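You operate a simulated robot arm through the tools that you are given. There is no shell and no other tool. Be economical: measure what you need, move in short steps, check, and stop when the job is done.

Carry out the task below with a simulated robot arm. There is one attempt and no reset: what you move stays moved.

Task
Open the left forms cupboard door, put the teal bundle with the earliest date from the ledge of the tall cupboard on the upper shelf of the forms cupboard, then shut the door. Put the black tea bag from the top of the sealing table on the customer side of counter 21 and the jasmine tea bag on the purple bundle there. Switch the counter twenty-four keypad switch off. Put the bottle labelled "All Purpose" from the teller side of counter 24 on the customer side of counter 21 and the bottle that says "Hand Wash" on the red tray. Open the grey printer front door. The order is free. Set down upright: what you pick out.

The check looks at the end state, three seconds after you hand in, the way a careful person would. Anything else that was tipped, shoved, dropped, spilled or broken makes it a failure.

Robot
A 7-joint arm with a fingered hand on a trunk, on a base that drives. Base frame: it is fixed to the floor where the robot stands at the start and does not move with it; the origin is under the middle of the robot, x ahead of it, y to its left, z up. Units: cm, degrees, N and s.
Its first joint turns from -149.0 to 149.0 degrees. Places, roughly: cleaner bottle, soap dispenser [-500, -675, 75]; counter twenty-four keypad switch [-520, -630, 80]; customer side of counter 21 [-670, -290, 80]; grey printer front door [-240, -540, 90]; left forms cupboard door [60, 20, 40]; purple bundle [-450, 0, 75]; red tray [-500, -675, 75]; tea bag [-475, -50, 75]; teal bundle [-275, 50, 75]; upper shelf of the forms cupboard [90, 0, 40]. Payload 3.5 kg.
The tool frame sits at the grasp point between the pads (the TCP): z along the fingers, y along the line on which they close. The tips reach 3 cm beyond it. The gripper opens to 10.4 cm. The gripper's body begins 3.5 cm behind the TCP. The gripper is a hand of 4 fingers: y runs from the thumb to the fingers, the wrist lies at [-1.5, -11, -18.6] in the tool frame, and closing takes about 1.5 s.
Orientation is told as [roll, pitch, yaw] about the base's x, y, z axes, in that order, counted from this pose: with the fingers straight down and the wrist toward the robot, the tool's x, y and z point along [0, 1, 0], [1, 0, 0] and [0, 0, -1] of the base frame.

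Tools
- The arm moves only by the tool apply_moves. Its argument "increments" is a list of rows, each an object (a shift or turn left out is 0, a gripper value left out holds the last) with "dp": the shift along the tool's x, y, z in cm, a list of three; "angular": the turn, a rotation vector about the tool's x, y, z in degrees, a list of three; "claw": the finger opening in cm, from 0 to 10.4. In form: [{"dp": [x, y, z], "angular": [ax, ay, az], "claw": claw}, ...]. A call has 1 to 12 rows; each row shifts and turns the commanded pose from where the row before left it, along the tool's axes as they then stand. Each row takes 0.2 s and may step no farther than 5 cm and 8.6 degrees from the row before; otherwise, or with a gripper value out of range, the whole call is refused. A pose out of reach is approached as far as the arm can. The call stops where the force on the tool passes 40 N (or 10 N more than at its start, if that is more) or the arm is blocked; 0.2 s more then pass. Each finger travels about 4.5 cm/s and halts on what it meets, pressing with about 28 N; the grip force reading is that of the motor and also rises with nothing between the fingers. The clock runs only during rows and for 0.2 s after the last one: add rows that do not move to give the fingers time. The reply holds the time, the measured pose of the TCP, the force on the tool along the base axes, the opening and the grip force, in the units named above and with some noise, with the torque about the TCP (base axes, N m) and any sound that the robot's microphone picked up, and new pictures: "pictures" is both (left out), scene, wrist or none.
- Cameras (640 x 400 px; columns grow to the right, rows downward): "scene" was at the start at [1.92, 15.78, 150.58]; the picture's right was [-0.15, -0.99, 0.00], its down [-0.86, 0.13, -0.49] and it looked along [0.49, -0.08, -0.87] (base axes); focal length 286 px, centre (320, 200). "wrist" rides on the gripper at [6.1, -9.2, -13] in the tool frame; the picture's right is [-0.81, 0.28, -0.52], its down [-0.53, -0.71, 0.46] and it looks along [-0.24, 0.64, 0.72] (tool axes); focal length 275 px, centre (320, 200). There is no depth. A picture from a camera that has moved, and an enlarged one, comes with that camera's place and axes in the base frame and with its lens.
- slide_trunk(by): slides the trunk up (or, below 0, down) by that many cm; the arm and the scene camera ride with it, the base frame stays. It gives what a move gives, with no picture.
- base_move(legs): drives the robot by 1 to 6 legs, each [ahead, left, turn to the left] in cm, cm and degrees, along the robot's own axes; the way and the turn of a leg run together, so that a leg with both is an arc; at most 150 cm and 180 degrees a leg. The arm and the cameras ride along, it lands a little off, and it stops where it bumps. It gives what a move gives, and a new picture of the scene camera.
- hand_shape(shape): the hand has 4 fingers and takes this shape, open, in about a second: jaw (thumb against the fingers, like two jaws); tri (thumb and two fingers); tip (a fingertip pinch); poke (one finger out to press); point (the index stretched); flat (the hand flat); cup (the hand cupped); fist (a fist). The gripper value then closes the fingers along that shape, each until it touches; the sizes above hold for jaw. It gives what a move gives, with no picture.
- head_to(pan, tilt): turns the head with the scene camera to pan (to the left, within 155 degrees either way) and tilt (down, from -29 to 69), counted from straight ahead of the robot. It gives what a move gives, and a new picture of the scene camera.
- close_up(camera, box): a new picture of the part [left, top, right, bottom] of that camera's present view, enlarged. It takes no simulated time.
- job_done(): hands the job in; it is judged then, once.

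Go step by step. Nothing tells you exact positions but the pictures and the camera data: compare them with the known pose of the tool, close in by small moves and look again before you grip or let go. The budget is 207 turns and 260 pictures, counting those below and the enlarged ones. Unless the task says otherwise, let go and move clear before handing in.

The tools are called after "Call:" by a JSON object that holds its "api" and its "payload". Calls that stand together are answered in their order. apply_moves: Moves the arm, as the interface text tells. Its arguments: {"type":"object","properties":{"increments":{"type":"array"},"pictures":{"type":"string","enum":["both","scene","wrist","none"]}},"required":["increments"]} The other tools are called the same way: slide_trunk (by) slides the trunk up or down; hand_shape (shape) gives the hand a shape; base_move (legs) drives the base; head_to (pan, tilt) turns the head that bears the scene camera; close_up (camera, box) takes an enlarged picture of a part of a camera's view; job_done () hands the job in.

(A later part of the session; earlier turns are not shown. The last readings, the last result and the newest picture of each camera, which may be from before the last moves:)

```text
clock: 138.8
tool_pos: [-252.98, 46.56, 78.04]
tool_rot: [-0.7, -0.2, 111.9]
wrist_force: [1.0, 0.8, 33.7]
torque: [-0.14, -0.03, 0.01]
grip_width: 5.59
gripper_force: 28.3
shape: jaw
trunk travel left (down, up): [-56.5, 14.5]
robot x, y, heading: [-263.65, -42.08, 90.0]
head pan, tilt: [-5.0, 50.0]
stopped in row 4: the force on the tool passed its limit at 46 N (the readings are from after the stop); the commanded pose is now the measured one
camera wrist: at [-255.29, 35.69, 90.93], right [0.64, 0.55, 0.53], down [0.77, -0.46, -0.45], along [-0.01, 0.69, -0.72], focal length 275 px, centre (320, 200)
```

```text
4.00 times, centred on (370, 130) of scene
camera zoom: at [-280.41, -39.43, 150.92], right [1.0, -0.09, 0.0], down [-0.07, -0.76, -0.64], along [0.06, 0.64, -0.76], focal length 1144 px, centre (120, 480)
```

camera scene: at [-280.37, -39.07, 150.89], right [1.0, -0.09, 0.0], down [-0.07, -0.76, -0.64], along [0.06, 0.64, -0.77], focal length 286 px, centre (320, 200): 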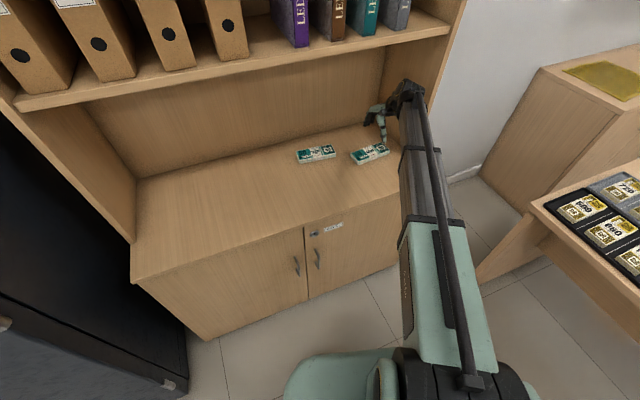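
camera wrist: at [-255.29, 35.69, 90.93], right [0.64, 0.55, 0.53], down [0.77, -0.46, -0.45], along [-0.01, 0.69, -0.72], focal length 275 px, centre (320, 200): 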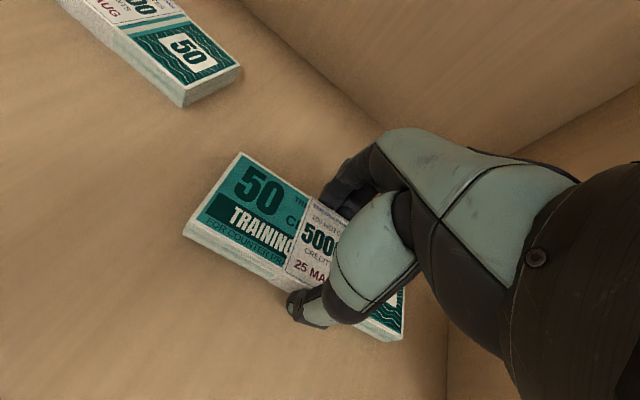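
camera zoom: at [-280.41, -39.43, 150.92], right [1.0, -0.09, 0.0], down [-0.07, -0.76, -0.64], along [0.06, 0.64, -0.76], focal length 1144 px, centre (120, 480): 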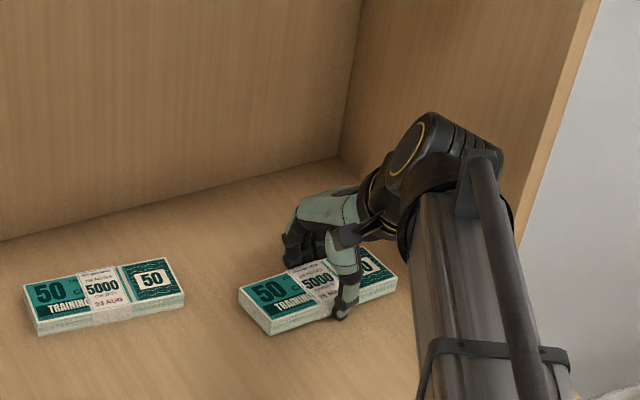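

It grips at 5.6 cm but the tips press on the ledge; I'll lift gently.

Call:
{"api": "apply_moves", "payload": {"increments": [{"dp": [0, 0, -0.4], "claw": 3}, {}, {}, {"dp": [0, 0, -1.5]}, {"dp": [0, 0, -2]}], "pictures": "wrist"}}

Call:
{"api": "close_up", "payload": {"camera": "scene", "box": [290, 80, 450, 180]}}

```text
clock: 140.0
tool_pos: [-252.95, 46.49, 81.29]
tool_rot: [-0.6, 0.4, 112.2]
wrist_force: [-0.4, 0.0, -0.6]
torque: [-0.02, -0.01, 0.03]
grip_width: 5.49
gripper_force: 27.7
shape: jaw
trunk travel left (down, up): [-56.5, 14.5]
robot x, y, heading: [-264.19, -42.29, 90.0]
head pan, tilt: [-5.0, 50.0]
camera wrist: at [-255.27, 35.76, 94.28], right [0.64, 0.56, 0.52], down [0.77, -0.46, -0.45], along [-0.01, 0.69, -0.73], focal length 275 px, centre (320, 200)
```

wrist: 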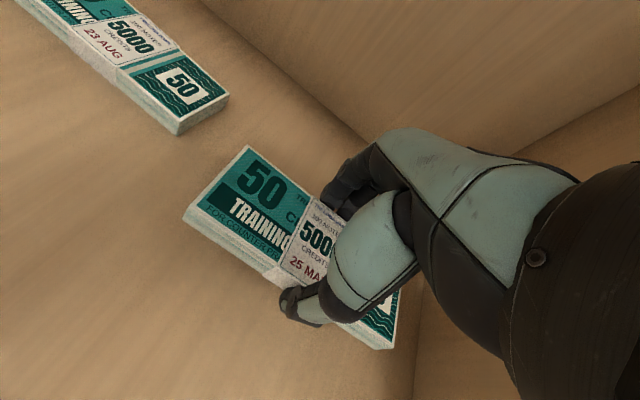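

```text
4.00 times, centred on (370, 130) of scene
camera zoom: at [-280.38, -39.09, 150.87], right [1.0, -0.09, 0.0], down [-0.07, -0.76, -0.64], along [0.06, 0.64, -0.77], focal length 1144 px, centre (120, 480)
```

zoom: 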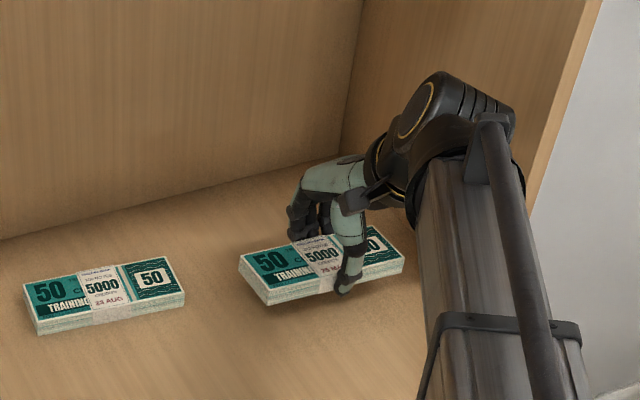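

Bundle secured. I'll raise a little and back out of the cupboard.

Call:
{"api": "apply_moves", "payload": {"increments": [{"dp": [0, 0, -3]}, {"dp": [0, -4.5, -1]}, {"dp": [0, -4.5, 0]}, {"dp": [0, -4.5, 0]}], "pictures": "none"}}

Call:
{"api": "base_move", "payload": {"legs": [[-60, 0, 0], [-82, 0, 0]]}}

Call:
{"api": "slide_trunk", "payload": {"by": 14}}

```text
clock: 141.0
tool_pos: [-247.73, 34.0, 85.59]
tool_rot: [-0.6, 0.3, 112.2]
wrist_force: [-0.2, -0.3, -2.6]
torque: [0.02, -0.01, -0.02]
grip_width: 5.51
gripper_force: 28.6
shape: jaw
trunk travel left (down, up): [-56.5, 14.5]
robot x, y, heading: [-264.04, -42.07, 89.8]
head pan, tilt: [-5.0, 50.0]
```

```text
clock: 148.2
tool_pos: [-248.28, -105.85, 85.45]
tool_rot: [-0.5, 0.4, 110.9]
wrist_force: [-0.7, -0.2, -0.6]
torque: [0.02, 0.0, -0.04]
grip_width: 5.51
gripper_force: 28.3
shape: jaw
trunk travel left (down, up): [-56.5, 14.5]
robot x, y, heading: [-266.05, -181.37, 89.0]
head pan, tilt: [-5.0, 50.0]
camera scene: at [-282.33, -178.27, 150.89], right [0.99, -0.11, 0.0], down [-0.08, -0.76, -0.64], along [0.07, 0.64, -0.77], focal length 286 px, centre (320, 200)
```

scene: 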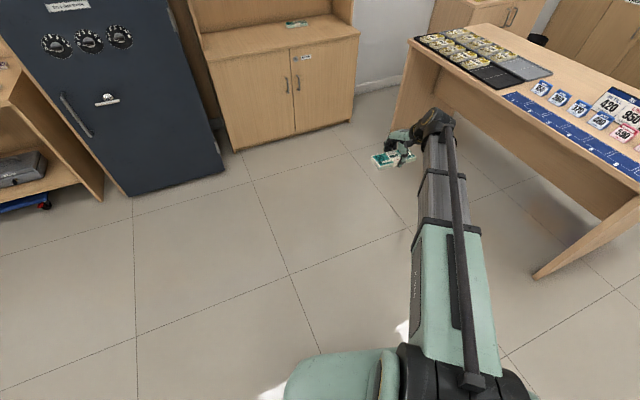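

```text
clock: 149.9
tool_pos: [-248.15, -105.7, 99.5]
tool_rot: [-0.6, 0.3, 110.9]
wrist_force: [-0.4, 0.3, -0.2]
torque: [0.01, 0.02, -0.01]
grip_width: 5.49
gripper_force: 28.1
shape: jaw
trunk travel left (down, up): [-70.5, 0.5]
robot x, y, heading: [-266.18, -181.3, 88.8]
head pan, tilt: [-5.0, 50.0]
```

Call:
{"api": "apply_moves", "payload": {"increments": [{"dp": [1.67, -4.36, 0]}, {"dp": [1.67, -4.36, 0]}, {"dp": [1.67, -4.36, 0]}], "pictures": "none"}}

Call:
{"api": "base_move", "payload": {"legs": [[-4, 0, 0], [0, -110, 0], [0, -100, 0], [0, 0, -89], [14, 0, 0]]}}

```text
clock: 150.7
tool_pos: [-248.45, -119.98, 99.39]
tool_rot: [-0.5, 0.3, 111.0]
wrist_force: [0.5, -0.5, -1.1]
torque: [0.02, -0.01, -0.02]
grip_width: 5.5
gripper_force: 28.4
shape: jaw
trunk travel left (down, up): [-70.5, 0.5]
robot x, y, heading: [-266.17, -181.72, 88.7]
head pan, tilt: [-5.0, 50.0]
```

```text
clock: 166.4
tool_pos: [22.19, -204.51, 99.4]
tool_rot: [-0.6, 0.3, 22.5]
wrist_force: [-0.4, 0.2, -1.4]
torque: [0.02, 0.0, 0.01]
grip_width: 5.44
gripper_force: 27.9
shape: jaw
trunk travel left (down, up): [-70.5, 0.5]
robot x, y, heading: [-39.95, -188.68, 0.7]
head pan, tilt: [-5.0, 50.0]
camera scene: at [-36.89, -172.51, 164.88], right [-0.08, -1.0, 0.0], down [-0.76, 0.06, -0.64], along [0.64, -0.05, -0.77], focal length 286 px, centre (320, 200)
```

scene: 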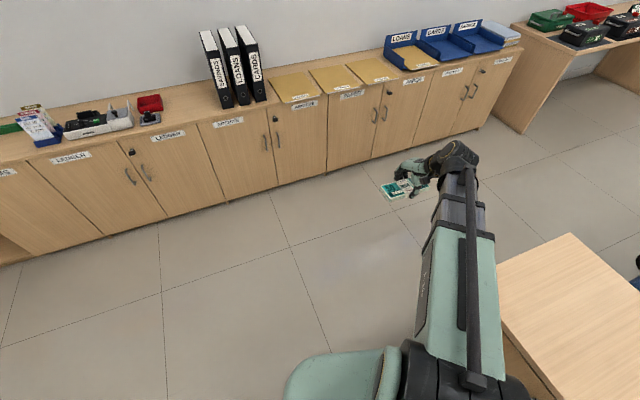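

Call:
{"api": "base_move", "payload": {"legs": [[0, 92, 0], [0, 90, 0]]}}

Call:
{"api": "head_to", "payload": {"pan": 0, "tilt": 45}}

```text
clock: 175.6
tool_pos: [20.63, -23.29, 99.34]
tool_rot: [-0.7, 0.2, 22.5]
wrist_force: [0.1, 0.2, -0.8]
torque: [0.0, -0.03, 0.0]
grip_width: 5.45
gripper_force: 28.3
shape: jaw
trunk travel left (down, up): [-70.5, 0.5]
robot x, y, heading: [-41.81, -7.07, 0.3]
head pan, tilt: [-5.0, 50.0]
camera scene: at [-38.45, 8.94, 164.88], right [-0.08, -1.0, 0.0], down [-0.76, 0.06, -0.64], along [0.64, -0.05, -0.77], focal length 286 px, centre (320, 200)
```

scene: 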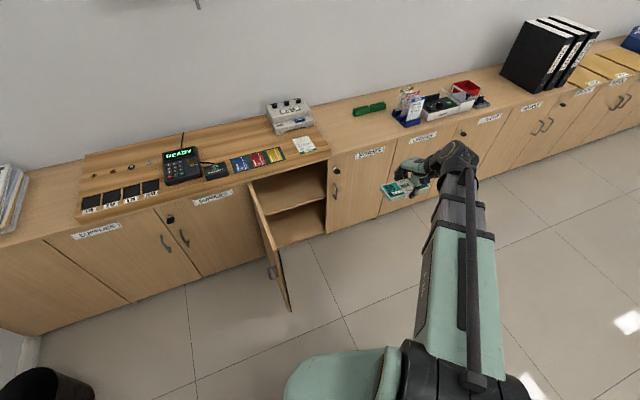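

```text
clock: 176.2
tool_pos: [20.63, -23.11, 99.38]
tool_rot: [-0.5, 0.3, 22.4]
wrist_force: [0.0, 0.1, -1.6]
torque: [0.0, -0.03, 0.03]
grip_width: 5.44
gripper_force: 28.1
shape: jaw
trunk travel left (down, up): [-70.5, 0.5]
robot x, y, heading: [-41.8, -7.47, -0.1]
head pan, tilt: [0.0, 45.0]
camera scene: at [-37.99, 9.57, 165.58], right [0.0, -1.0, 0.0], down [-0.71, 0.0, -0.71], along [0.71, 0.0, -0.71], focal length 286 px, centre (320, 200)
```

scene: 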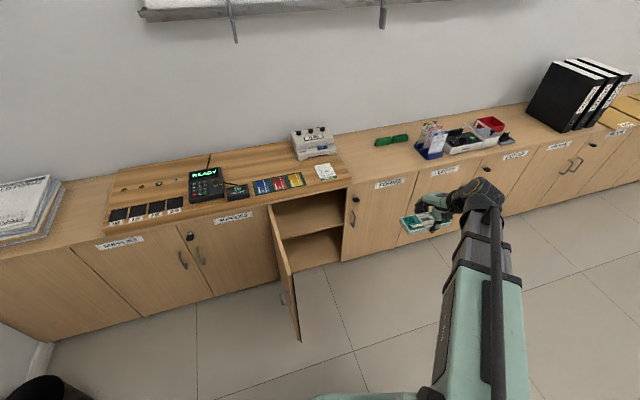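

The counter turns out to be rotated about 16° from the base frame, so I'll turn the robot 16° left to be square, level the bundle's yaw, tilt the hand forward 40°, and lower the trunk.

Call:
{"api": "base_move", "payload": {"legs": [[0, 0, 16]]}}

Call:
{"api": "apply_moves", "payload": {"increments": [{"angular": [0, 0, 7.4]}, {"angular": [0, 0, 7.4]}, {"angular": [0, 0, 7.4]}, {"angular": [-8, 0, 0]}, {"angular": [-8, 0, 0]}, {"angular": [-8, 0, 0]}, {"angular": [-8, 0, 0]}, {"angular": [-8, 0, 0]}], "pictures": "none"}}

Call:
{"api": "slide_trunk", "payload": {"by": -40}}

Call:
{"api": "head_to", "payload": {"pan": 0, "tilt": 45}}

```text
clock: 177.6
tool_pos: [22.81, -5.1, 99.36]
tool_rot: [-0.6, 0.3, 38.7]
wrist_force: [0.6, -0.3, -1.5]
torque: [-0.01, -0.01, -0.02]
grip_width: 5.46
gripper_force: 28.1
shape: jaw
trunk travel left (down, up): [-70.5, 0.5]
robot x, y, heading: [-41.79, -6.98, 16.9]
head pan, tilt: [0.0, 45.0]
camera scene: at [-42.92, 9.89, 165.58], right [0.28, -0.96, 0.0], down [-0.68, -0.2, -0.71], along [0.68, 0.2, -0.71], focal length 286 px, centre (320, 200)
```

scene: 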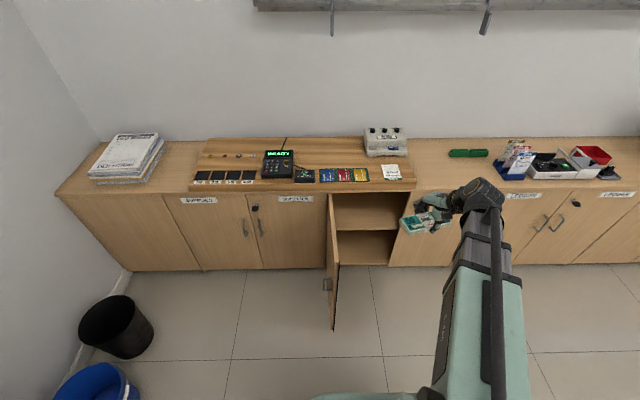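

```text
clock: 179.4
tool_pos: [22.78, -5.38, 99.36]
tool_rot: [-0.7, -40.0, 16.9]
wrist_force: [1.1, 0.0, -1.0]
torque: [-0.02, 0.04, -0.03]
grip_width: 5.42
gripper_force: 28.3
shape: jaw
trunk travel left (down, up): [-70.5, 0.5]
robot x, y, heading: [-41.56, -7.18, 16.9]
head pan, tilt: [0.0, 45.0]
```

```text
clock: 183.2
tool_pos: [22.66, -5.25, 59.4]
tool_rot: [-0.9, -40.0, 17.0]
wrist_force: [0.7, -0.3, -1.0]
torque: [-0.01, 0.03, 0.01]
grip_width: 5.41
gripper_force: 27.9
shape: jaw
trunk travel left (down, up): [-30.5, 40.5]
robot x, y, heading: [-41.78, -7.26, 16.6]
head pan, tilt: [0.0, 45.0]
```

```text
clock: 183.8
tool_pos: [22.61, -5.17, 59.44]
tool_rot: [-0.9, -40.0, 17.0]
wrist_force: [-0.2, -0.5, -0.6]
torque: [-0.04, -0.02, 0.01]
grip_width: 5.43
gripper_force: 27.8
shape: jaw
trunk travel left (down, up): [-30.5, 40.5]
robot x, y, heading: [-41.5, -6.93, 16.5]
head pan, tilt: [0.0, 45.0]
camera scene: at [-42.92, 9.89, 125.58], right [0.28, -0.96, 0.0], down [-0.68, -0.2, -0.71], along [0.68, 0.2, -0.71], focal length 286 px, centre (320, 200)
```

scene: 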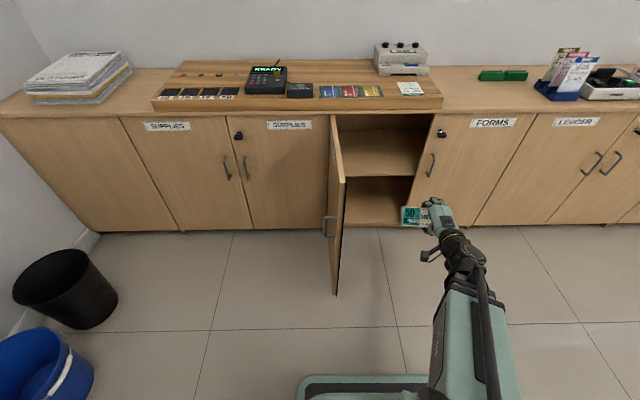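

Now square to the counter; the upper shelf edge is at z≈39.5, opening spans about 34 cm. I'll lower a little more, drive closer, and view.

Call:
{"api": "slide_trunk", "payload": {"by": -9}}

Call:
{"api": "base_move", "payload": {"legs": [[26, 0, 0]]}}

Call:
{"api": "apply_moves", "payload": {"increments": [{"dp": [2.8, 0, 0]}, {"dp": [2.8, 0, 0]}, {"dp": [2.8, 0, 0]}]}}

```text
clock: 185.0
tool_pos: [22.66, -5.29, 50.26]
tool_rot: [-0.8, -40.0, 16.9]
wrist_force: [0.9, 0.1, -1.7]
torque: [0.0, 0.02, -0.02]
grip_width: 5.42
gripper_force: 28.2
shape: jaw
trunk travel left (down, up): [-21.5, 49.5]
robot x, y, heading: [-41.72, -7.37, 16.4]
head pan, tilt: [0.0, 45.0]
```

```text
clock: 186.9
tool_pos: [47.88, 2.43, 50.35]
tool_rot: [-0.8, -39.9, 17.0]
wrist_force: [-0.6, 0.1, -0.7]
torque: [-0.02, -0.02, 0.03]
grip_width: 5.41
gripper_force: 27.6
shape: jaw
trunk travel left (down, up): [-21.5, 49.5]
robot x, y, heading: [-16.34, 0.15, 16.7]
head pan, tilt: [0.0, 45.0]
camera scene: at [-17.75, 17.4, 116.58], right [0.29, -0.96, 0.0], down [-0.68, -0.2, -0.71], along [0.68, 0.2, -0.71], focal length 286 px, centre (320, 200)
```

scene: 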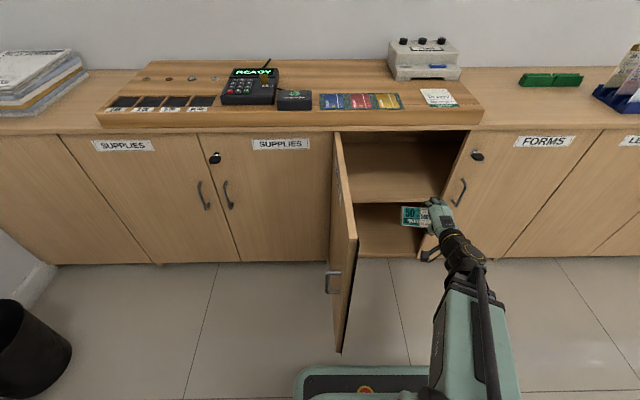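

```text
clock: 187.7
tool_pos: [45.38, 10.43, 50.19]
tool_rot: [-0.9, -40.0, 17.1]
wrist_force: [0.2, 0.5, -1.0]
torque: [-0.02, -0.01, 0.01]
grip_width: 5.4
gripper_force: 27.6
shape: jaw
trunk travel left (down, up): [-21.5, 49.5]
robot x, y, heading: [-16.12, -0.01, 16.6]
head pan, tilt: [0.0, 45.0]
camera scene: at [-17.74, 17.39, 116.58], right [0.29, -0.96, 0.0], down [-0.68, -0.2, -0.71], along [0.68, 0.2, -0.71], focal length 286 px, centre (320, 200)
camera wrist: at [28.94, 12.07, 54.21], right [0.11, -0.81, 0.58], down [-0.09, -0.59, -0.8], along [0.99, 0.04, -0.14], focal length 275 px, centre (320, 200)
```

scene: 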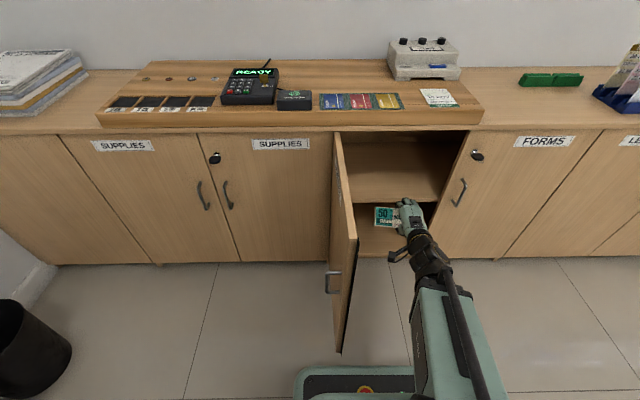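
wrist: 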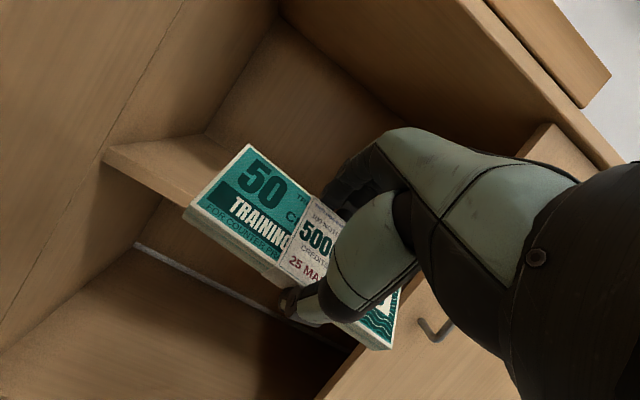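

Centred on the opening. Raise 3 cm and move in step by step.

Call:
{"api": "apply_moves", "payload": {"increments": [{"dp": [0, 1.93, -2.3]}, {"dp": [0, 3.06, 2.57]}, {"dp": [0, 3.06, 2.57]}, {"dp": [0, 3.06, 2.57]}, {"dp": [0, 3.06, 2.57]}]}}

```text
clock: 188.9
tool_pos: [61.89, 15.31, 52.91]
tool_rot: [-0.7, -39.9, 17.1]
wrist_force: [0.6, 0.3, -1.9]
torque: [-0.01, 0.02, 0.0]
grip_width: 5.39
gripper_force: 28.0
shape: jaw
out of reach, approached as far as the arm can: row 1
trunk travel left (down, up): [-21.5, 49.5]
robot x, y, heading: [-16.01, 0.39, 16.8]
head pan, tilt: [0.0, 45.0]
camera scene: at [-17.76, 17.4, 116.58], right [0.29, -0.96, 0.0], down [-0.68, -0.2, -0.71], along [0.68, 0.2, -0.71], focal length 286 px, centre (320, 200)
camera wrist: at [45.37, 16.82, 56.88], right [0.11, -0.81, 0.58], down [-0.09, -0.59, -0.8], along [0.99, 0.04, -0.14], focal length 275 px, centre (320, 200)
```

scene: 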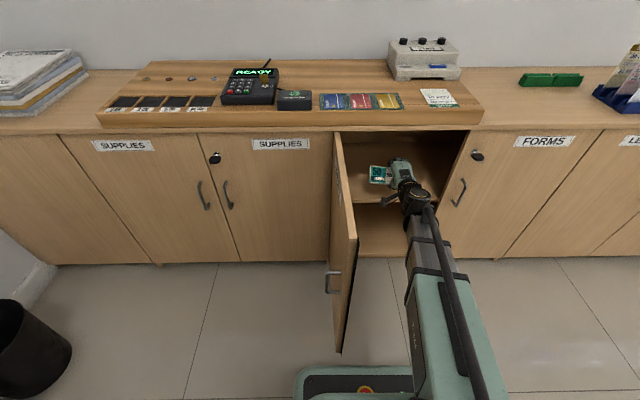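
wrist: 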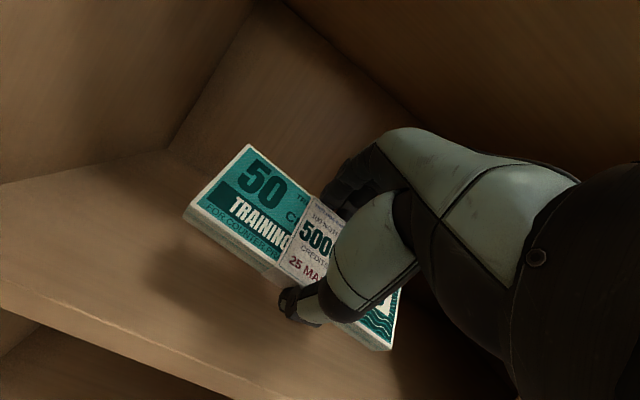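

Over the shelf. Further in by 9 cm, then lower gently until contact.

Call:
{"api": "apply_moves", "payload": {"increments": [{"dp": [0, 3.06, 2.57]}, {"dp": [0, 3.06, 2.57]}, {"dp": [0, 0.8, 0.6]}, {"dp": [0, -1.28, 1.53]}, {"dp": [0, -0.64, 0.77]}, {"dp": [0, -0.64, 0.77]}], "pictures": "wrist"}}

```text
clock: 190.3
tool_pos: [70.38, 17.64, 48.99]
tool_rot: [-0.9, -39.8, 17.1]
wrist_force: [-0.9, -0.8, -1.4]
torque: [-0.02, 0.0, -0.02]
grip_width: 5.43
gripper_force: 28.0
shape: jaw
trunk travel left (down, up): [-21.5, 49.5]
robot x, y, heading: [-16.1, 0.29, 17.0]
head pan, tilt: [0.0, 45.0]
camera wrist: at [53.91, 19.25, 53.01], right [0.11, -0.8, 0.58], down [-0.09, -0.59, -0.8], along [0.99, 0.04, -0.14], focal length 275 px, centre (320, 200)
```

wrist: 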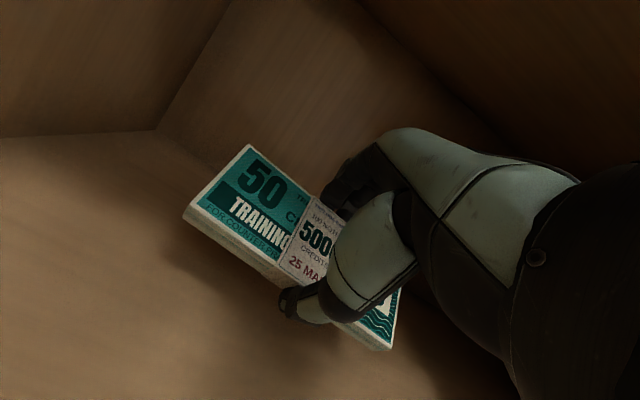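

Call:
{"api": "apply_moves", "payload": {"increments": [{"dp": [0, -0.5, 0.6]}, {"dp": [0, -0.5, 0.6]}, {"dp": [0, -0.5, 0.6]}, {"dp": [0, -0.35, 0.42]}, {"dp": [0, -0.35, 0.42]}, {"dp": [0, -0.35, 0.42]}, {"dp": [0, -0.35, 0.42]}, {"dp": [0, -0.35, 0.42]}], "pictures": "wrist"}}

```text
clock: 191.8
tool_pos: [70.09, 17.55, 45.63]
tool_rot: [-0.7, -40.6, 17.1]
wrist_force: [-3.4, -3.0, 26.7]
torque: [-0.05, 0.23, 0.06]
grip_width: 5.84
gripper_force: 27.8
shape: jaw
trunk travel left (down, up): [-21.5, 49.5]
robot x, y, heading: [-16.33, 0.1, 16.5]
head pan, tilt: [0.0, 45.0]
stopped in row 7: the force on the tool passed its limit at 42 N (the readings are from after the stop); the commanded pose is now the measured one
camera wrist: at [53.66, 19.11, 49.55], right [0.11, -0.81, 0.58], down [-0.08, -0.59, -0.81], along [0.99, 0.04, -0.13], focal length 275 px, centre (320, 200)
```

wrist: 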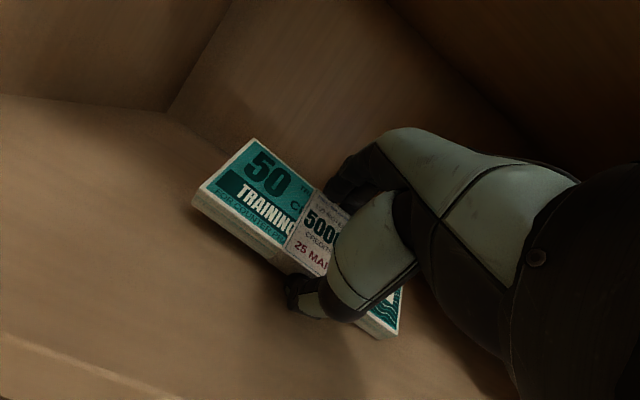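

Contact with the shelf. Releasing while easing up a little.

Call:
{"api": "apply_moves", "payload": {"increments": [{"dp": [0, 0.25, -0.3], "claw": 6.5}, {"dp": [0, 0.2, -0.25], "claw": 7.5}, {"dp": [0, 0.2, -0.25], "claw": 8.5}, {"dp": [0, 0.2, -0.25], "claw": 10.4}, {}, {}, {}], "pictures": "wrist"}}

```text
clock: 193.4
tool_pos: [70.17, 17.65, 46.7]
tool_rot: [-0.7, -40.3, 17.0]
wrist_force: [5.2, 2.4, 18.8]
torque: [0.22, -0.07, -0.02]
grip_width: 9.75
gripper_force: 0.0
shape: jaw
trunk travel left (down, up): [-21.5, 49.5]
robot x, y, heading: [-16.11, 0.44, 16.4]
head pan, tilt: [0.0, 45.0]
camera wrist: at [53.68, 19.21, 50.62], right [0.11, -0.81, 0.58], down [-0.08, -0.59, -0.8], along [0.99, 0.04, -0.13], focal length 275 px, centre (320, 200)
```

wrist: 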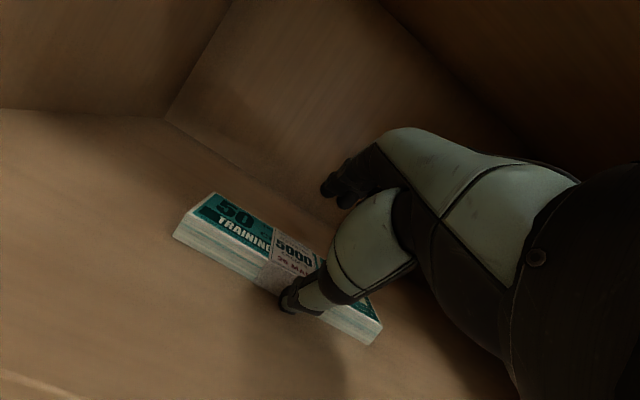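

The bundle lies flat on the upper shelf. I'll withdraw the hand.

Call:
{"api": "apply_moves", "payload": {"increments": [{"dp": [0, 0, -2]}, {"dp": [0, 0.64, -2.8]}, {"dp": [0, -2.5, -2.1]}, {"dp": [0, -3.06, -2.57]}, {"dp": [0, -3.06, -2.57]}, {"dp": [0, -3.06, -2.57]}, {"dp": [0, -3.06, -2.57]}], "pictures": "both"}}

```text
clock: 195.0
tool_pos: [49.22, 11.27, 50.69]
tool_rot: [-0.7, -40.2, 17.2]
wrist_force: [0.1, -0.2, -0.7]
torque: [0.02, 0.0, -0.03]
grip_width: 10.37
gripper_force: 0.1
shape: jaw
trunk travel left (down, up): [-21.5, 49.5]
robot x, y, heading: [-16.59, 0.03, 16.8]
head pan, tilt: [0.0, 45.0]
camera scene: at [-17.74, 17.4, 116.58], right [0.29, -0.96, 0.0], down [-0.68, -0.2, -0.71], along [0.68, 0.2, -0.71], focal length 286 px, centre (320, 200)
camera wrist: at [32.62, 12.78, 54.66], right [0.11, -0.81, 0.58], down [-0.09, -0.59, -0.8], along [0.99, 0.04, -0.14], focal length 275 px, centre (320, 200)
```

scene: 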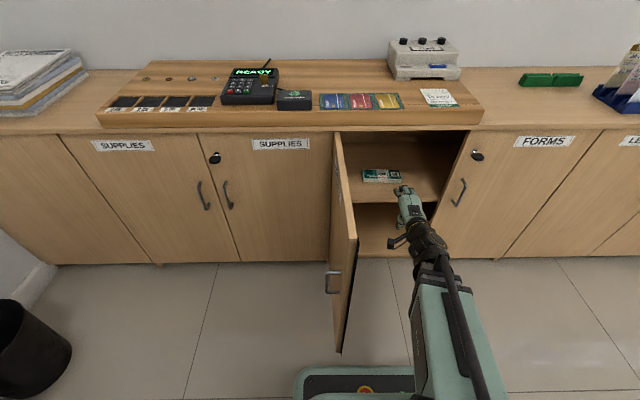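
wrist: 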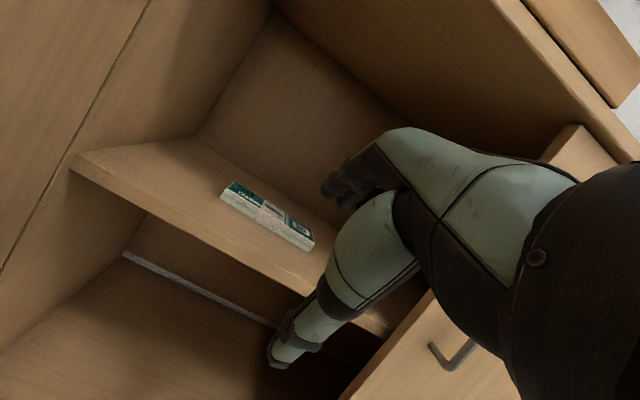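

Placed well. Now to shut the door: back out, go to the door's left (outer) side and sweep right.

Call:
{"api": "base_move", "payload": {"legs": [[-45, 0, 0], [0, 34, 0]]}}

Call:
{"api": "apply_moves", "payload": {"increments": [{"claw": 2}, {}, {}, {}], "pictures": "none"}}

Call:
{"api": "base_move", "payload": {"legs": [[30, 0, 0]]}}

```text
clock: 199.6
tool_pos: [-4.17, 31.24, 50.65]
tool_rot: [-0.7, -40.2, 17.1]
wrist_force: [-0.4, -0.1, -1.1]
torque: [-0.02, 0.0, 0.01]
grip_width: 10.36
gripper_force: 0.1
shape: jaw
trunk travel left (down, up): [-21.5, 49.5]
robot x, y, heading: [-70.04, 20.78, 16.6]
head pan, tilt: [0.0, 45.0]
camera scene: at [-71.19, 37.52, 116.58], right [0.29, -0.96, 0.0], down [-0.68, -0.2, -0.71], along [0.68, 0.2, -0.71], focal length 286 px, centre (320, 200)
```

scene: 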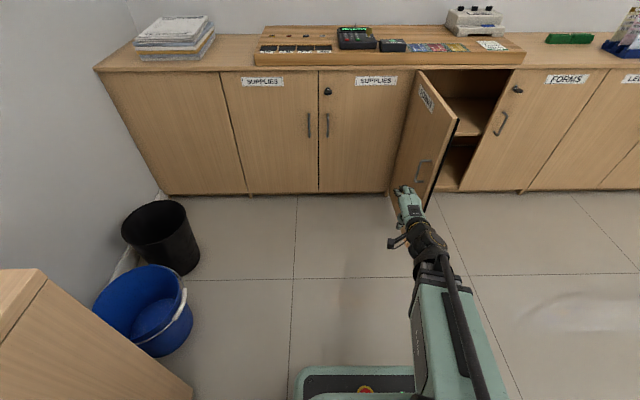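

```text
clock: 200.6
tool_pos: [-4.29, 31.41, 50.59]
tool_rot: [-0.7, -40.3, 17.1]
wrist_force: [0.6, -0.7, 1.1]
torque: [-0.02, 0.06, -0.02]
grip_width: 2.04
gripper_force: 0.1
shape: jaw
trunk travel left (down, up): [-21.5, 49.5]
robot x, y, heading: [-69.93, 20.6, 16.4]
head pan, tilt: [0.0, 45.0]
```

```text
clock: 202.7
tool_pos: [24.74, 39.75, 50.79]
tool_rot: [-0.8, -40.2, 16.9]
wrist_force: [0.0, -0.3, 0.1]
torque: [0.02, 0.01, 0.01]
grip_width: 2.02
gripper_force: 0.0
shape: jaw
trunk travel left (down, up): [-21.5, 49.5]
robot x, y, heading: [-40.83, 29.15, 16.4]
head pan, tilt: [0.0, 45.0]
camera scene: at [-42.24, 46.11, 116.58], right [0.28, -0.96, 0.0], down [-0.68, -0.2, -0.71], along [0.68, 0.2, -0.71], focal length 286 px, centre (320, 200)
```

scene: 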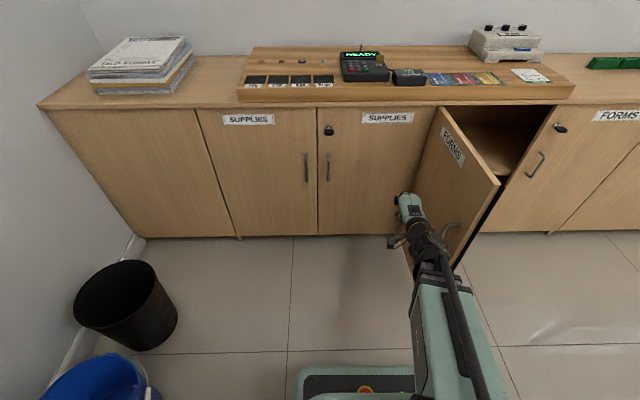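

Call:
{"api": "base_move", "payload": {"legs": [[0, -26, 0]]}}

```text
clock: 204.5
tool_pos: [32.22, 14.56, 50.69]
tool_rot: [-0.8, -40.3, 17.1]
wrist_force: [0.3, -1.2, 0.1]
torque: [0.02, 0.03, -0.02]
grip_width: 2.03
gripper_force: 0.0
shape: jaw
trunk travel left (down, up): [-21.5, 49.5]
robot x, y, heading: [-33.12, 3.46, 16.6]
head pan, tilt: [0.0, 45.0]
camera scene: at [-34.76, 20.8, 116.58], right [0.29, -0.96, 0.0], down [-0.68, -0.2, -0.71], along [0.68, 0.2, -0.71], focal length 286 px, centre (320, 200)
```

scene: 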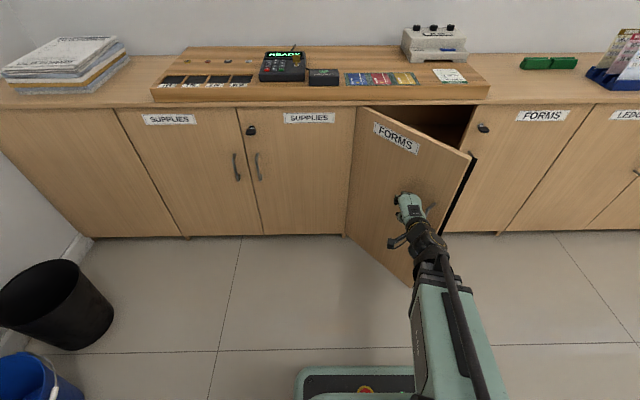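

Call:
{"api": "base_move", "payload": {"legs": [[14, -5, 0]]}}

```text
clock: 205.9
tool_pos: [46.92, 13.67, 50.8]
tool_rot: [-0.6, -40.3, 16.9]
wrist_force: [-0.7, -1.1, 0.5]
torque: [0.02, 0.02, 0.02]
grip_width: 2.0
gripper_force: 0.1
shape: jaw
trunk travel left (down, up): [-21.5, 49.5]
robot x, y, heading: [-18.33, 3.08, 16.9]
head pan, tilt: [0.0, 45.0]
camera scene: at [-19.89, 19.99, 116.58], right [0.28, -0.96, 0.0], down [-0.68, -0.2, -0.71], along [0.68, 0.2, -0.71], focal length 286 px, centre (320, 200)
```

scene: 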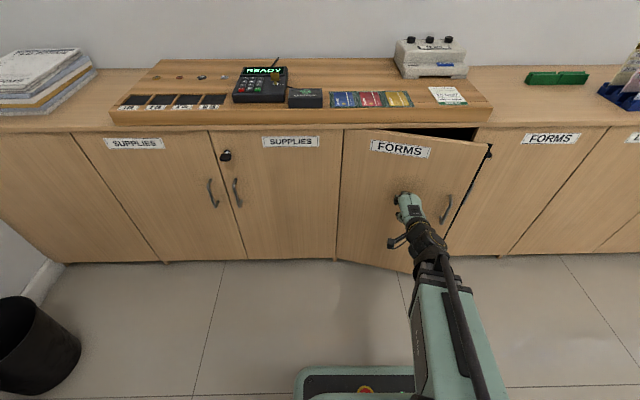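

Call:
{"api": "apply_moves", "payload": {"increments": [{"dp": [0, 1.15, 0.96]}, {"dp": [0, 1.15, 0.96]}, {"dp": [0, 1.15, 0.96]}, {"dp": [0, 1.15, 0.96]}, {"dp": [0, 1.15, 0.96]}, {"dp": [0, 1.15, 0.96]}, {"dp": [0, 1.15, 0.96]}], "pictures": "scene"}}

```text
clock: 207.3
tool_pos: [55.0, 15.95, 50.99]
tool_rot: [-0.7, -40.4, 16.9]
wrist_force: [-24.3, -6.5, 4.6]
torque: [-0.03, -0.29, -0.29]
grip_width: 1.81
gripper_force: 0.1
shape: jaw
trunk travel left (down, up): [-21.5, 49.5]
robot x, y, heading: [-18.16, 2.59, 16.4]
head pan, tilt: [0.0, 45.0]
stopped in row 7: the force on the tool passed its limit at 57 N (the readings are from after the stop); the commanded pose is now the measured one
camera scene: at [-20.09, 19.94, 116.59], right [0.28, -0.96, 0.0], down [-0.68, -0.2, -0.71], along [0.68, 0.2, -0.71], focal length 286 px, centre (320, 200)
```

scene: 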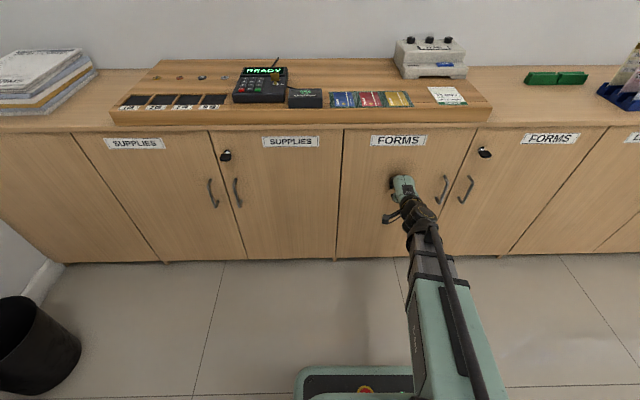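

The door is shut. I'll back off, raise the trunk, and check it before leaving.

Call:
{"api": "apply_moves", "payload": {"increments": [{"dp": [0, -3.06, -2.57]}, {"dp": [0, -3.06, -2.57]}], "pictures": "none"}}

Call:
{"api": "base_move", "payload": {"legs": [[-20, 0, 0]]}}

Call:
{"api": "slide_trunk", "payload": {"by": 40}}

Call:
{"api": "slide_trunk", "payload": {"by": 9}}

```text
clock: 207.9
tool_pos: [47.74, 13.76, 50.84]
tool_rot: [-0.7, -40.2, 16.9]
wrist_force: [-0.6, -0.7, 0.4]
torque: [-0.02, 0.01, -0.01]
grip_width: 2.04
gripper_force: 0.0
shape: jaw
trunk travel left (down, up): [-21.5, 49.5]
robot x, y, heading: [-18.51, 2.81, 16.5]
head pan, tilt: [0.0, 45.0]
```

```text
clock: 209.5
tool_pos: [28.49, 8.05, 50.79]
tool_rot: [-0.7, -40.1, 16.8]
wrist_force: [0.3, 0.3, 0.5]
torque: [-0.02, -0.04, 0.0]
grip_width: 2.01
gripper_force: 0.2
shape: jaw
trunk travel left (down, up): [-21.5, 49.5]
robot x, y, heading: [-37.56, -2.92, 16.5]
head pan, tilt: [0.0, 45.0]
camera scene: at [-39.03, 14.34, 116.58], right [0.28, -0.96, 0.0], down [-0.68, -0.2, -0.71], along [0.68, 0.2, -0.71], focal length 286 px, centre (320, 200)
```

scene: 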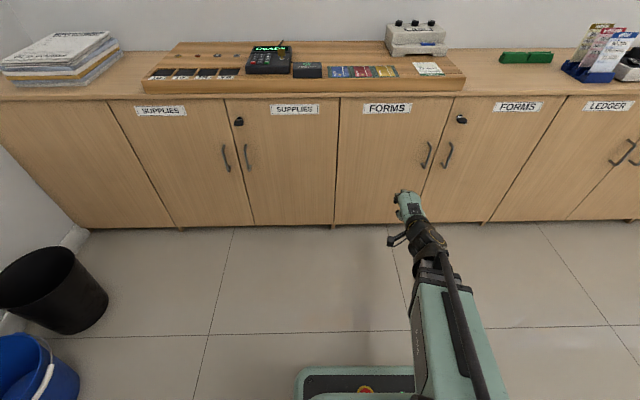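

```text
clock: 213.4
tool_pos: [28.5, 8.06, 90.79]
tool_rot: [-0.7, -40.3, 16.8]
wrist_force: [0.1, -1.0, -0.7]
torque: [0.01, 0.01, -0.01]
grip_width: 2.0
gripper_force: 0.2
shape: jaw
trunk travel left (down, up): [-61.5, 9.5]
robot x, y, heading: [-37.53, -2.5, 16.8]
head pan, tilt: [0.0, 45.0]
```

```text
clock: 214.6
tool_pos: [28.41, 8.03, 99.74]
tool_rot: [-0.8, -40.2, 16.8]
wrist_force: [0.7, 0.7, 1.1]
torque: [0.01, 0.0, 0.02]
grip_width: 2.02
gripper_force: 0.1
shape: jaw
trunk travel left (down, up): [-70.5, 0.5]
robot x, y, heading: [-37.63, -2.71, 16.5]
head pan, tilt: [0.0, 45.0]
```

Door shut flush. Next the tea bags: I'll restore fingers-down and travel around the desk toward the sealing table.

Call:
{"api": "apply_moves", "payload": {"increments": [{"angular": [8, 0, 0]}, {"angular": [8, 0, 0]}, {"angular": [8, 0, 0]}, {"angular": [8, 0, 0]}, {"angular": [8, 0, 0]}], "pictures": "none"}}

Call:
{"api": "base_move", "payload": {"legs": [[0, -80, 0], [0, -78, 0], [0, 0, 90], [0, 130, 0], [0, 130, 0]]}}

Call:
{"api": "head_to", "payload": {"pan": 45, "tilt": 25}}

```text
clock: 215.8
tool_pos: [28.43, 8.27, 99.82]
tool_rot: [-0.1, -6.5, 17.7]
wrist_force: [1.0, -0.7, 0.1]
torque: [-0.01, -0.04, 0.0]
grip_width: 2.01
gripper_force: 0.1
shape: jaw
out of reach, approached as far as the arm can: row 1, 2
trunk travel left (down, up): [-70.5, 0.5]
robot x, y, heading: [-37.64, -2.75, 16.4]
head pan, tilt: [0.0, 45.0]
```

```text
clock: 240.1
tool_pos: [-254.4, -175.53, 99.87]
tool_rot: [0.0, -6.5, 112.2]
wrist_force: [0.2, 0.3, 0.5]
torque: [-0.01, -0.02, 0.0]
grip_width: 2.0
gripper_force: 0.0
shape: jaw
trunk travel left (down, up): [-70.5, 0.5]
robot x, y, heading: [-238.09, -240.17, 111.0]
head pan, tilt: [0.0, 45.0]
camera scene: at [-255.61, -243.37, 165.58], right [0.94, 0.35, 0.0], down [0.25, -0.66, -0.71], along [-0.25, 0.66, -0.71], focal length 286 px, centre (320, 200)
```

scene: 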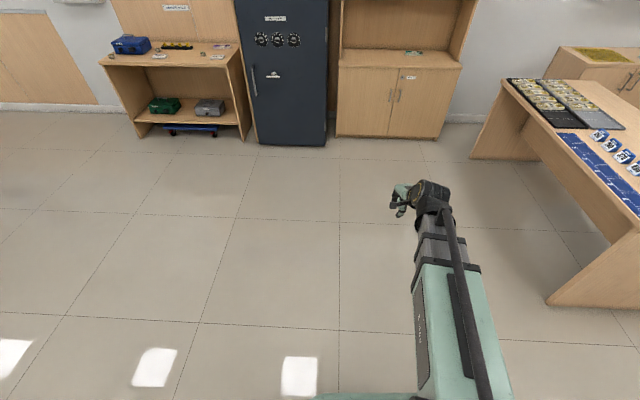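

```text
clock: 241.2
tool_pos: [-254.45, -175.51, 99.68]
tool_rot: [-0.1, -6.5, 112.3]
wrist_force: [-1.3, 0.8, 1.5]
torque: [-0.02, -0.05, 0.01]
grip_width: 2.02
gripper_force: 0.0
shape: jaw
trunk travel left (down, up): [-70.5, 0.5]
robot x, y, heading: [-238.34, -240.46, 111.0]
head pan, tilt: [45.0, 25.0]
camera scene: at [-261.1, -247.17, 168.63], right [0.41, 0.91, 0.0], down [0.39, -0.17, -0.91], along [-0.83, 0.37, -0.42], focal length 286 px, centre (320, 200)
```

scene: 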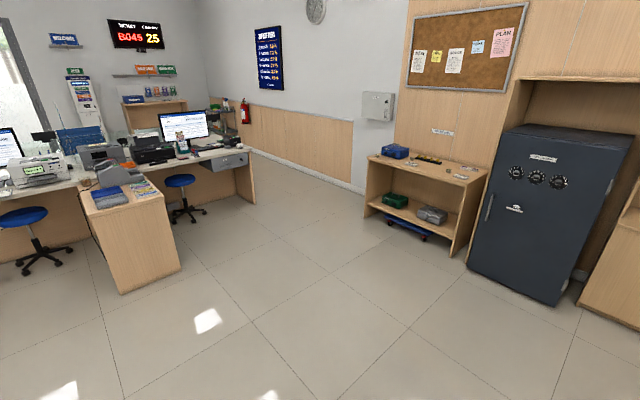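

Call:
{"api": "close_up", "payload": {"camera": "scene", "box": [355, 135, 515, 235]}}

Call:
{"api": "close_up", "payload": {"camera": "scene", "box": [0, 100, 320, 300]}}

```text
4.00 times, centred on (435, 185) of scene
camera zoom: at [-261.1, -247.17, 168.63], right [0.41, 0.91, 0.0], down [0.39, -0.17, -0.91], along [-0.83, 0.37, -0.42], focal length 1144 px, centre (-140, 260)
```

zoom: 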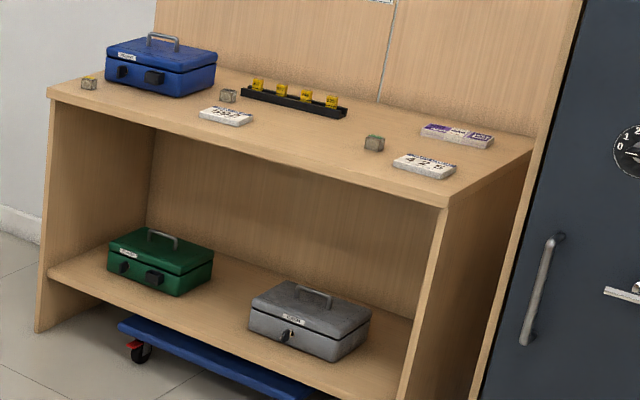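

```text
2.00 times, centred on (160, 200) of scene
camera zoom: at [-261.1, -247.17, 168.63], right [0.41, 0.91, 0.0], down [0.39, -0.17, -0.91], along [-0.83, 0.37, -0.42], focal length 572 px, centre (640, 200)
```

zoom: 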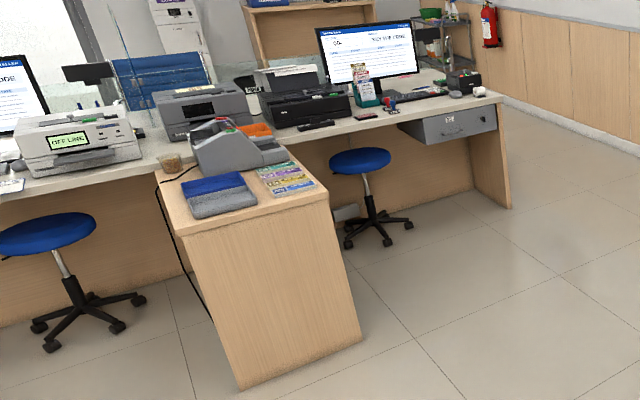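

The table's tea bags are small cubes near [-530,-55], [-502,-27] and [-456,-21], with the purple bundle at ≈[-451, 2]. I'll drive up in front of the table.

Call:
{"api": "base_move", "payload": {"legs": [[0, 0, -4], [40, 0, 0], [0, 147, 0], [122, 0, 0]]}}

Call:
{"api": "head_to", "payload": {"pan": 5, "tilt": 45}}

```text
clock: 257.0
tool_pos: [-442.78, -61.25, 99.71]
tool_rot: [-0.1, -6.6, 109.4]
wrist_force: [-0.3, 0.0, -0.4]
torque: [0.0, -0.01, -0.02]
grip_width: 2.02
gripper_force: 0.2
shape: jaw
trunk travel left (down, up): [-70.5, 0.5]
robot x, y, heading: [-429.76, -127.02, 108.2]
head pan, tilt: [45.0, 25.0]
camera scene: at [-452.74, -132.54, 168.64], right [0.45, 0.89, 0.0], down [0.38, -0.19, -0.91], along [-0.81, 0.41, -0.42], focal length 286 px, centre (320, 200)
```

scene: 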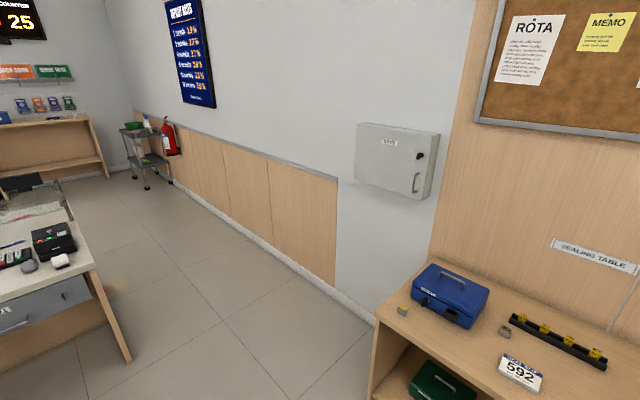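

```text
clock: 258.1
tool_pos: [-442.67, -61.25, 99.81]
tool_rot: [-0.2, -6.6, 109.6]
wrist_force: [0.3, 0.3, 0.5]
torque: [0.0, 0.0, -0.05]
grip_width: 2.0
gripper_force: 0.0
shape: jaw
trunk travel left (down, up): [-70.5, 0.5]
robot x, y, heading: [-430.05, -126.82, 107.8]
head pan, tilt: [5.0, 45.0]
camera scene: at [-447.71, -129.27, 165.58], right [0.92, 0.39, 0.0], down [0.28, -0.65, -0.71], along [-0.28, 0.65, -0.71], focal length 286 px, centre (320, 200)
```

scene: 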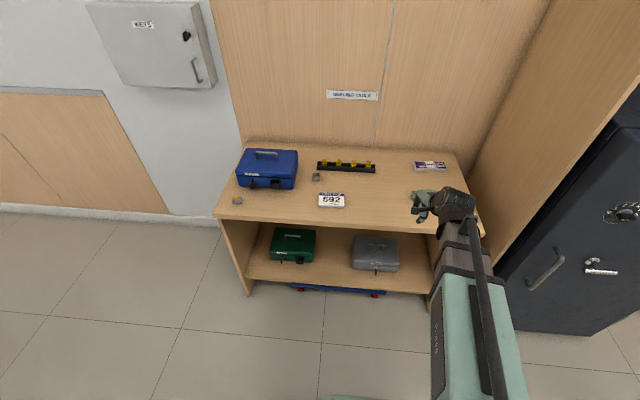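

Call:
{"api": "close_up", "payload": {"camera": "scene", "box": [220, 150, 340, 225]}}

Call:
{"api": "close_up", "payload": {"camera": "scene", "box": [360, 140, 480, 215]}}

```text
5.33 times, centred on (280, 188) of scene
camera zoom: at [-447.71, -129.27, 165.58], right [0.92, 0.39, 0.0], down [0.28, -0.65, -0.71], along [-0.28, 0.65, -0.71], focal length 1525 px, centre (533, 267)
```

zoom: 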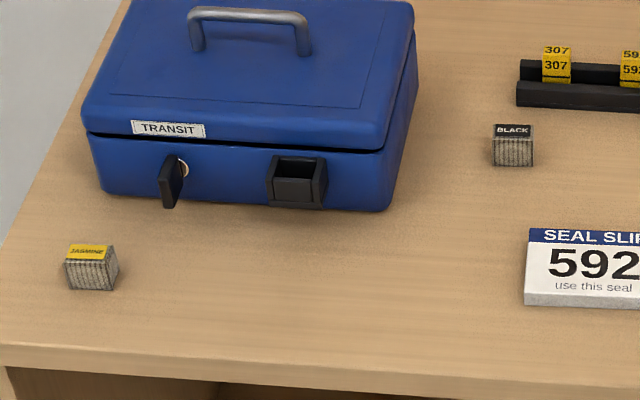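

```text
5.33 times, centred on (420, 178) of scene
camera zoom: at [-447.71, -129.27, 165.58], right [0.92, 0.39, 0.0], down [0.28, -0.65, -0.71], along [-0.28, 0.65, -0.71], focal length 1525 px, centre (-213, 320)
```

zoom: 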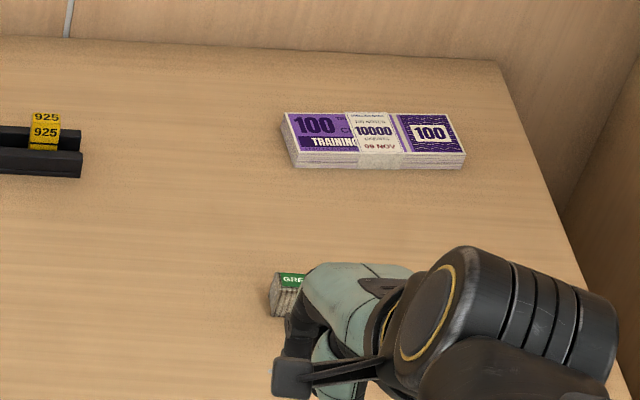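

Jasmine is the left-front cube (≈[-516,-62]), black the one beside the seal rack (≈[-490,-35]), green is not needed. I'll move in front of the jasmine one.

Call:
{"api": "base_move", "payload": {"legs": [[0, 60, -1], [6, 0, 0]]}}

Call:
{"api": "apply_moves", "payload": {"increments": [{"angular": [6.5, 0, 0], "claw": 7.5}, {}, {}, {}], "pictures": "none"}}

Call:
{"api": "slide_trunk", "payload": {"by": -8}}

Call:
{"api": "apply_moves", "payload": {"increments": [{"dp": [0, 2, 0]}, {"dp": [0, 3, 0]}], "pictures": "both"}}

```text
clock: 262.0
tool_pos: [-500.29, -73.08, 99.7]
tool_rot: [-0.1, -6.5, 108.6]
wrist_force: [-1.1, 0.2, -0.3]
torque: [0.03, 0.01, -0.01]
grip_width: 1.99
gripper_force: 0.0
shape: jaw
trunk travel left (down, up): [-70.5, 0.5]
robot x, y, heading: [-488.63, -139.08, 107.0]
head pan, tilt: [5.0, 45.0]
camera scene: at [-506.61, -140.9, 165.58], right [0.93, 0.37, 0.0], down [0.26, -0.66, -0.71], along [-0.26, 0.65, -0.71], focal length 286 px, centre (320, 200)
```

scene: 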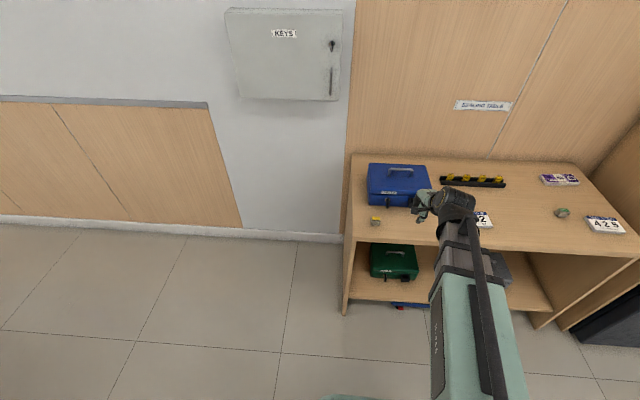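

```text
clock: 263.0
tool_pos: [-500.34, -73.08, 99.76]
tool_rot: [-0.1, -0.2, 108.5]
wrist_force: [0.2, -0.5, 0.7]
torque: [-0.02, 0.0, 0.0]
grip_width: 7.46
gripper_force: 0.0
shape: jaw
trunk travel left (down, up): [-70.5, 0.5]
robot x, y, heading: [-488.51, -139.05, 106.9]
head pan, tilt: [5.0, 45.0]
```

```text
clock: 264.2
tool_pos: [-500.27, -73.11, 91.85]
tool_rot: [0.0, -0.1, 108.5]
wrist_force: [-0.9, 0.3, 0.4]
torque: [-0.01, 0.0, -0.05]
grip_width: 7.47
gripper_force: 0.1
shape: jaw
trunk travel left (down, up): [-62.5, 8.5]
robot x, y, heading: [-488.58, -139.45, 106.8]
head pan, tilt: [5.0, 45.0]
```

```text
clock: 264.8
tool_pos: [-501.82, -68.3, 91.73]
tool_rot: [0.0, -0.1, 108.5]
wrist_force: [-0.1, -0.7, -0.8]
torque: [0.03, 0.0, 0.01]
grip_width: 7.43
gripper_force: 0.0
shape: jaw
trunk travel left (down, up): [-62.5, 8.5]
robot x, y, heading: [-488.33, -138.95, 106.8]
head pan, tilt: [5.0, 45.0]
camera scene: at [-506.57, -141.03, 157.58], right [0.93, 0.37, 0.0], down [0.26, -0.66, -0.71], along [-0.26, 0.66, -0.71], focal length 286 px, centre (320, 200)
camera wrist: at [-504.7, -78.95, 104.56], right [0.68, 0.52, 0.52], down [0.73, -0.51, -0.46], along [0.03, 0.69, -0.72], focal length 275 px, centre (320, 200)
```

scene: 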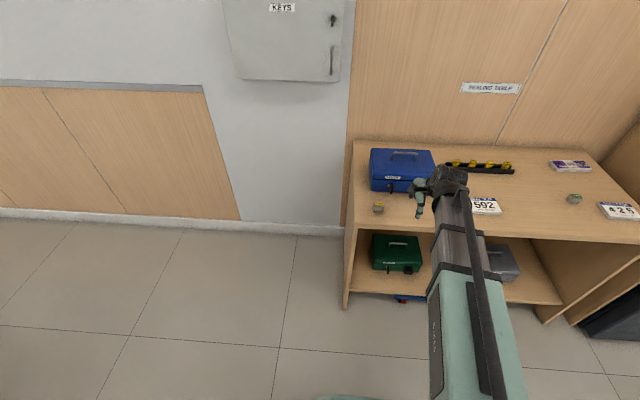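
wrist: 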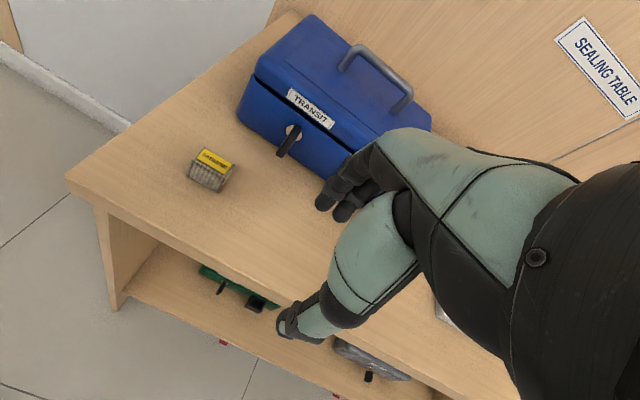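

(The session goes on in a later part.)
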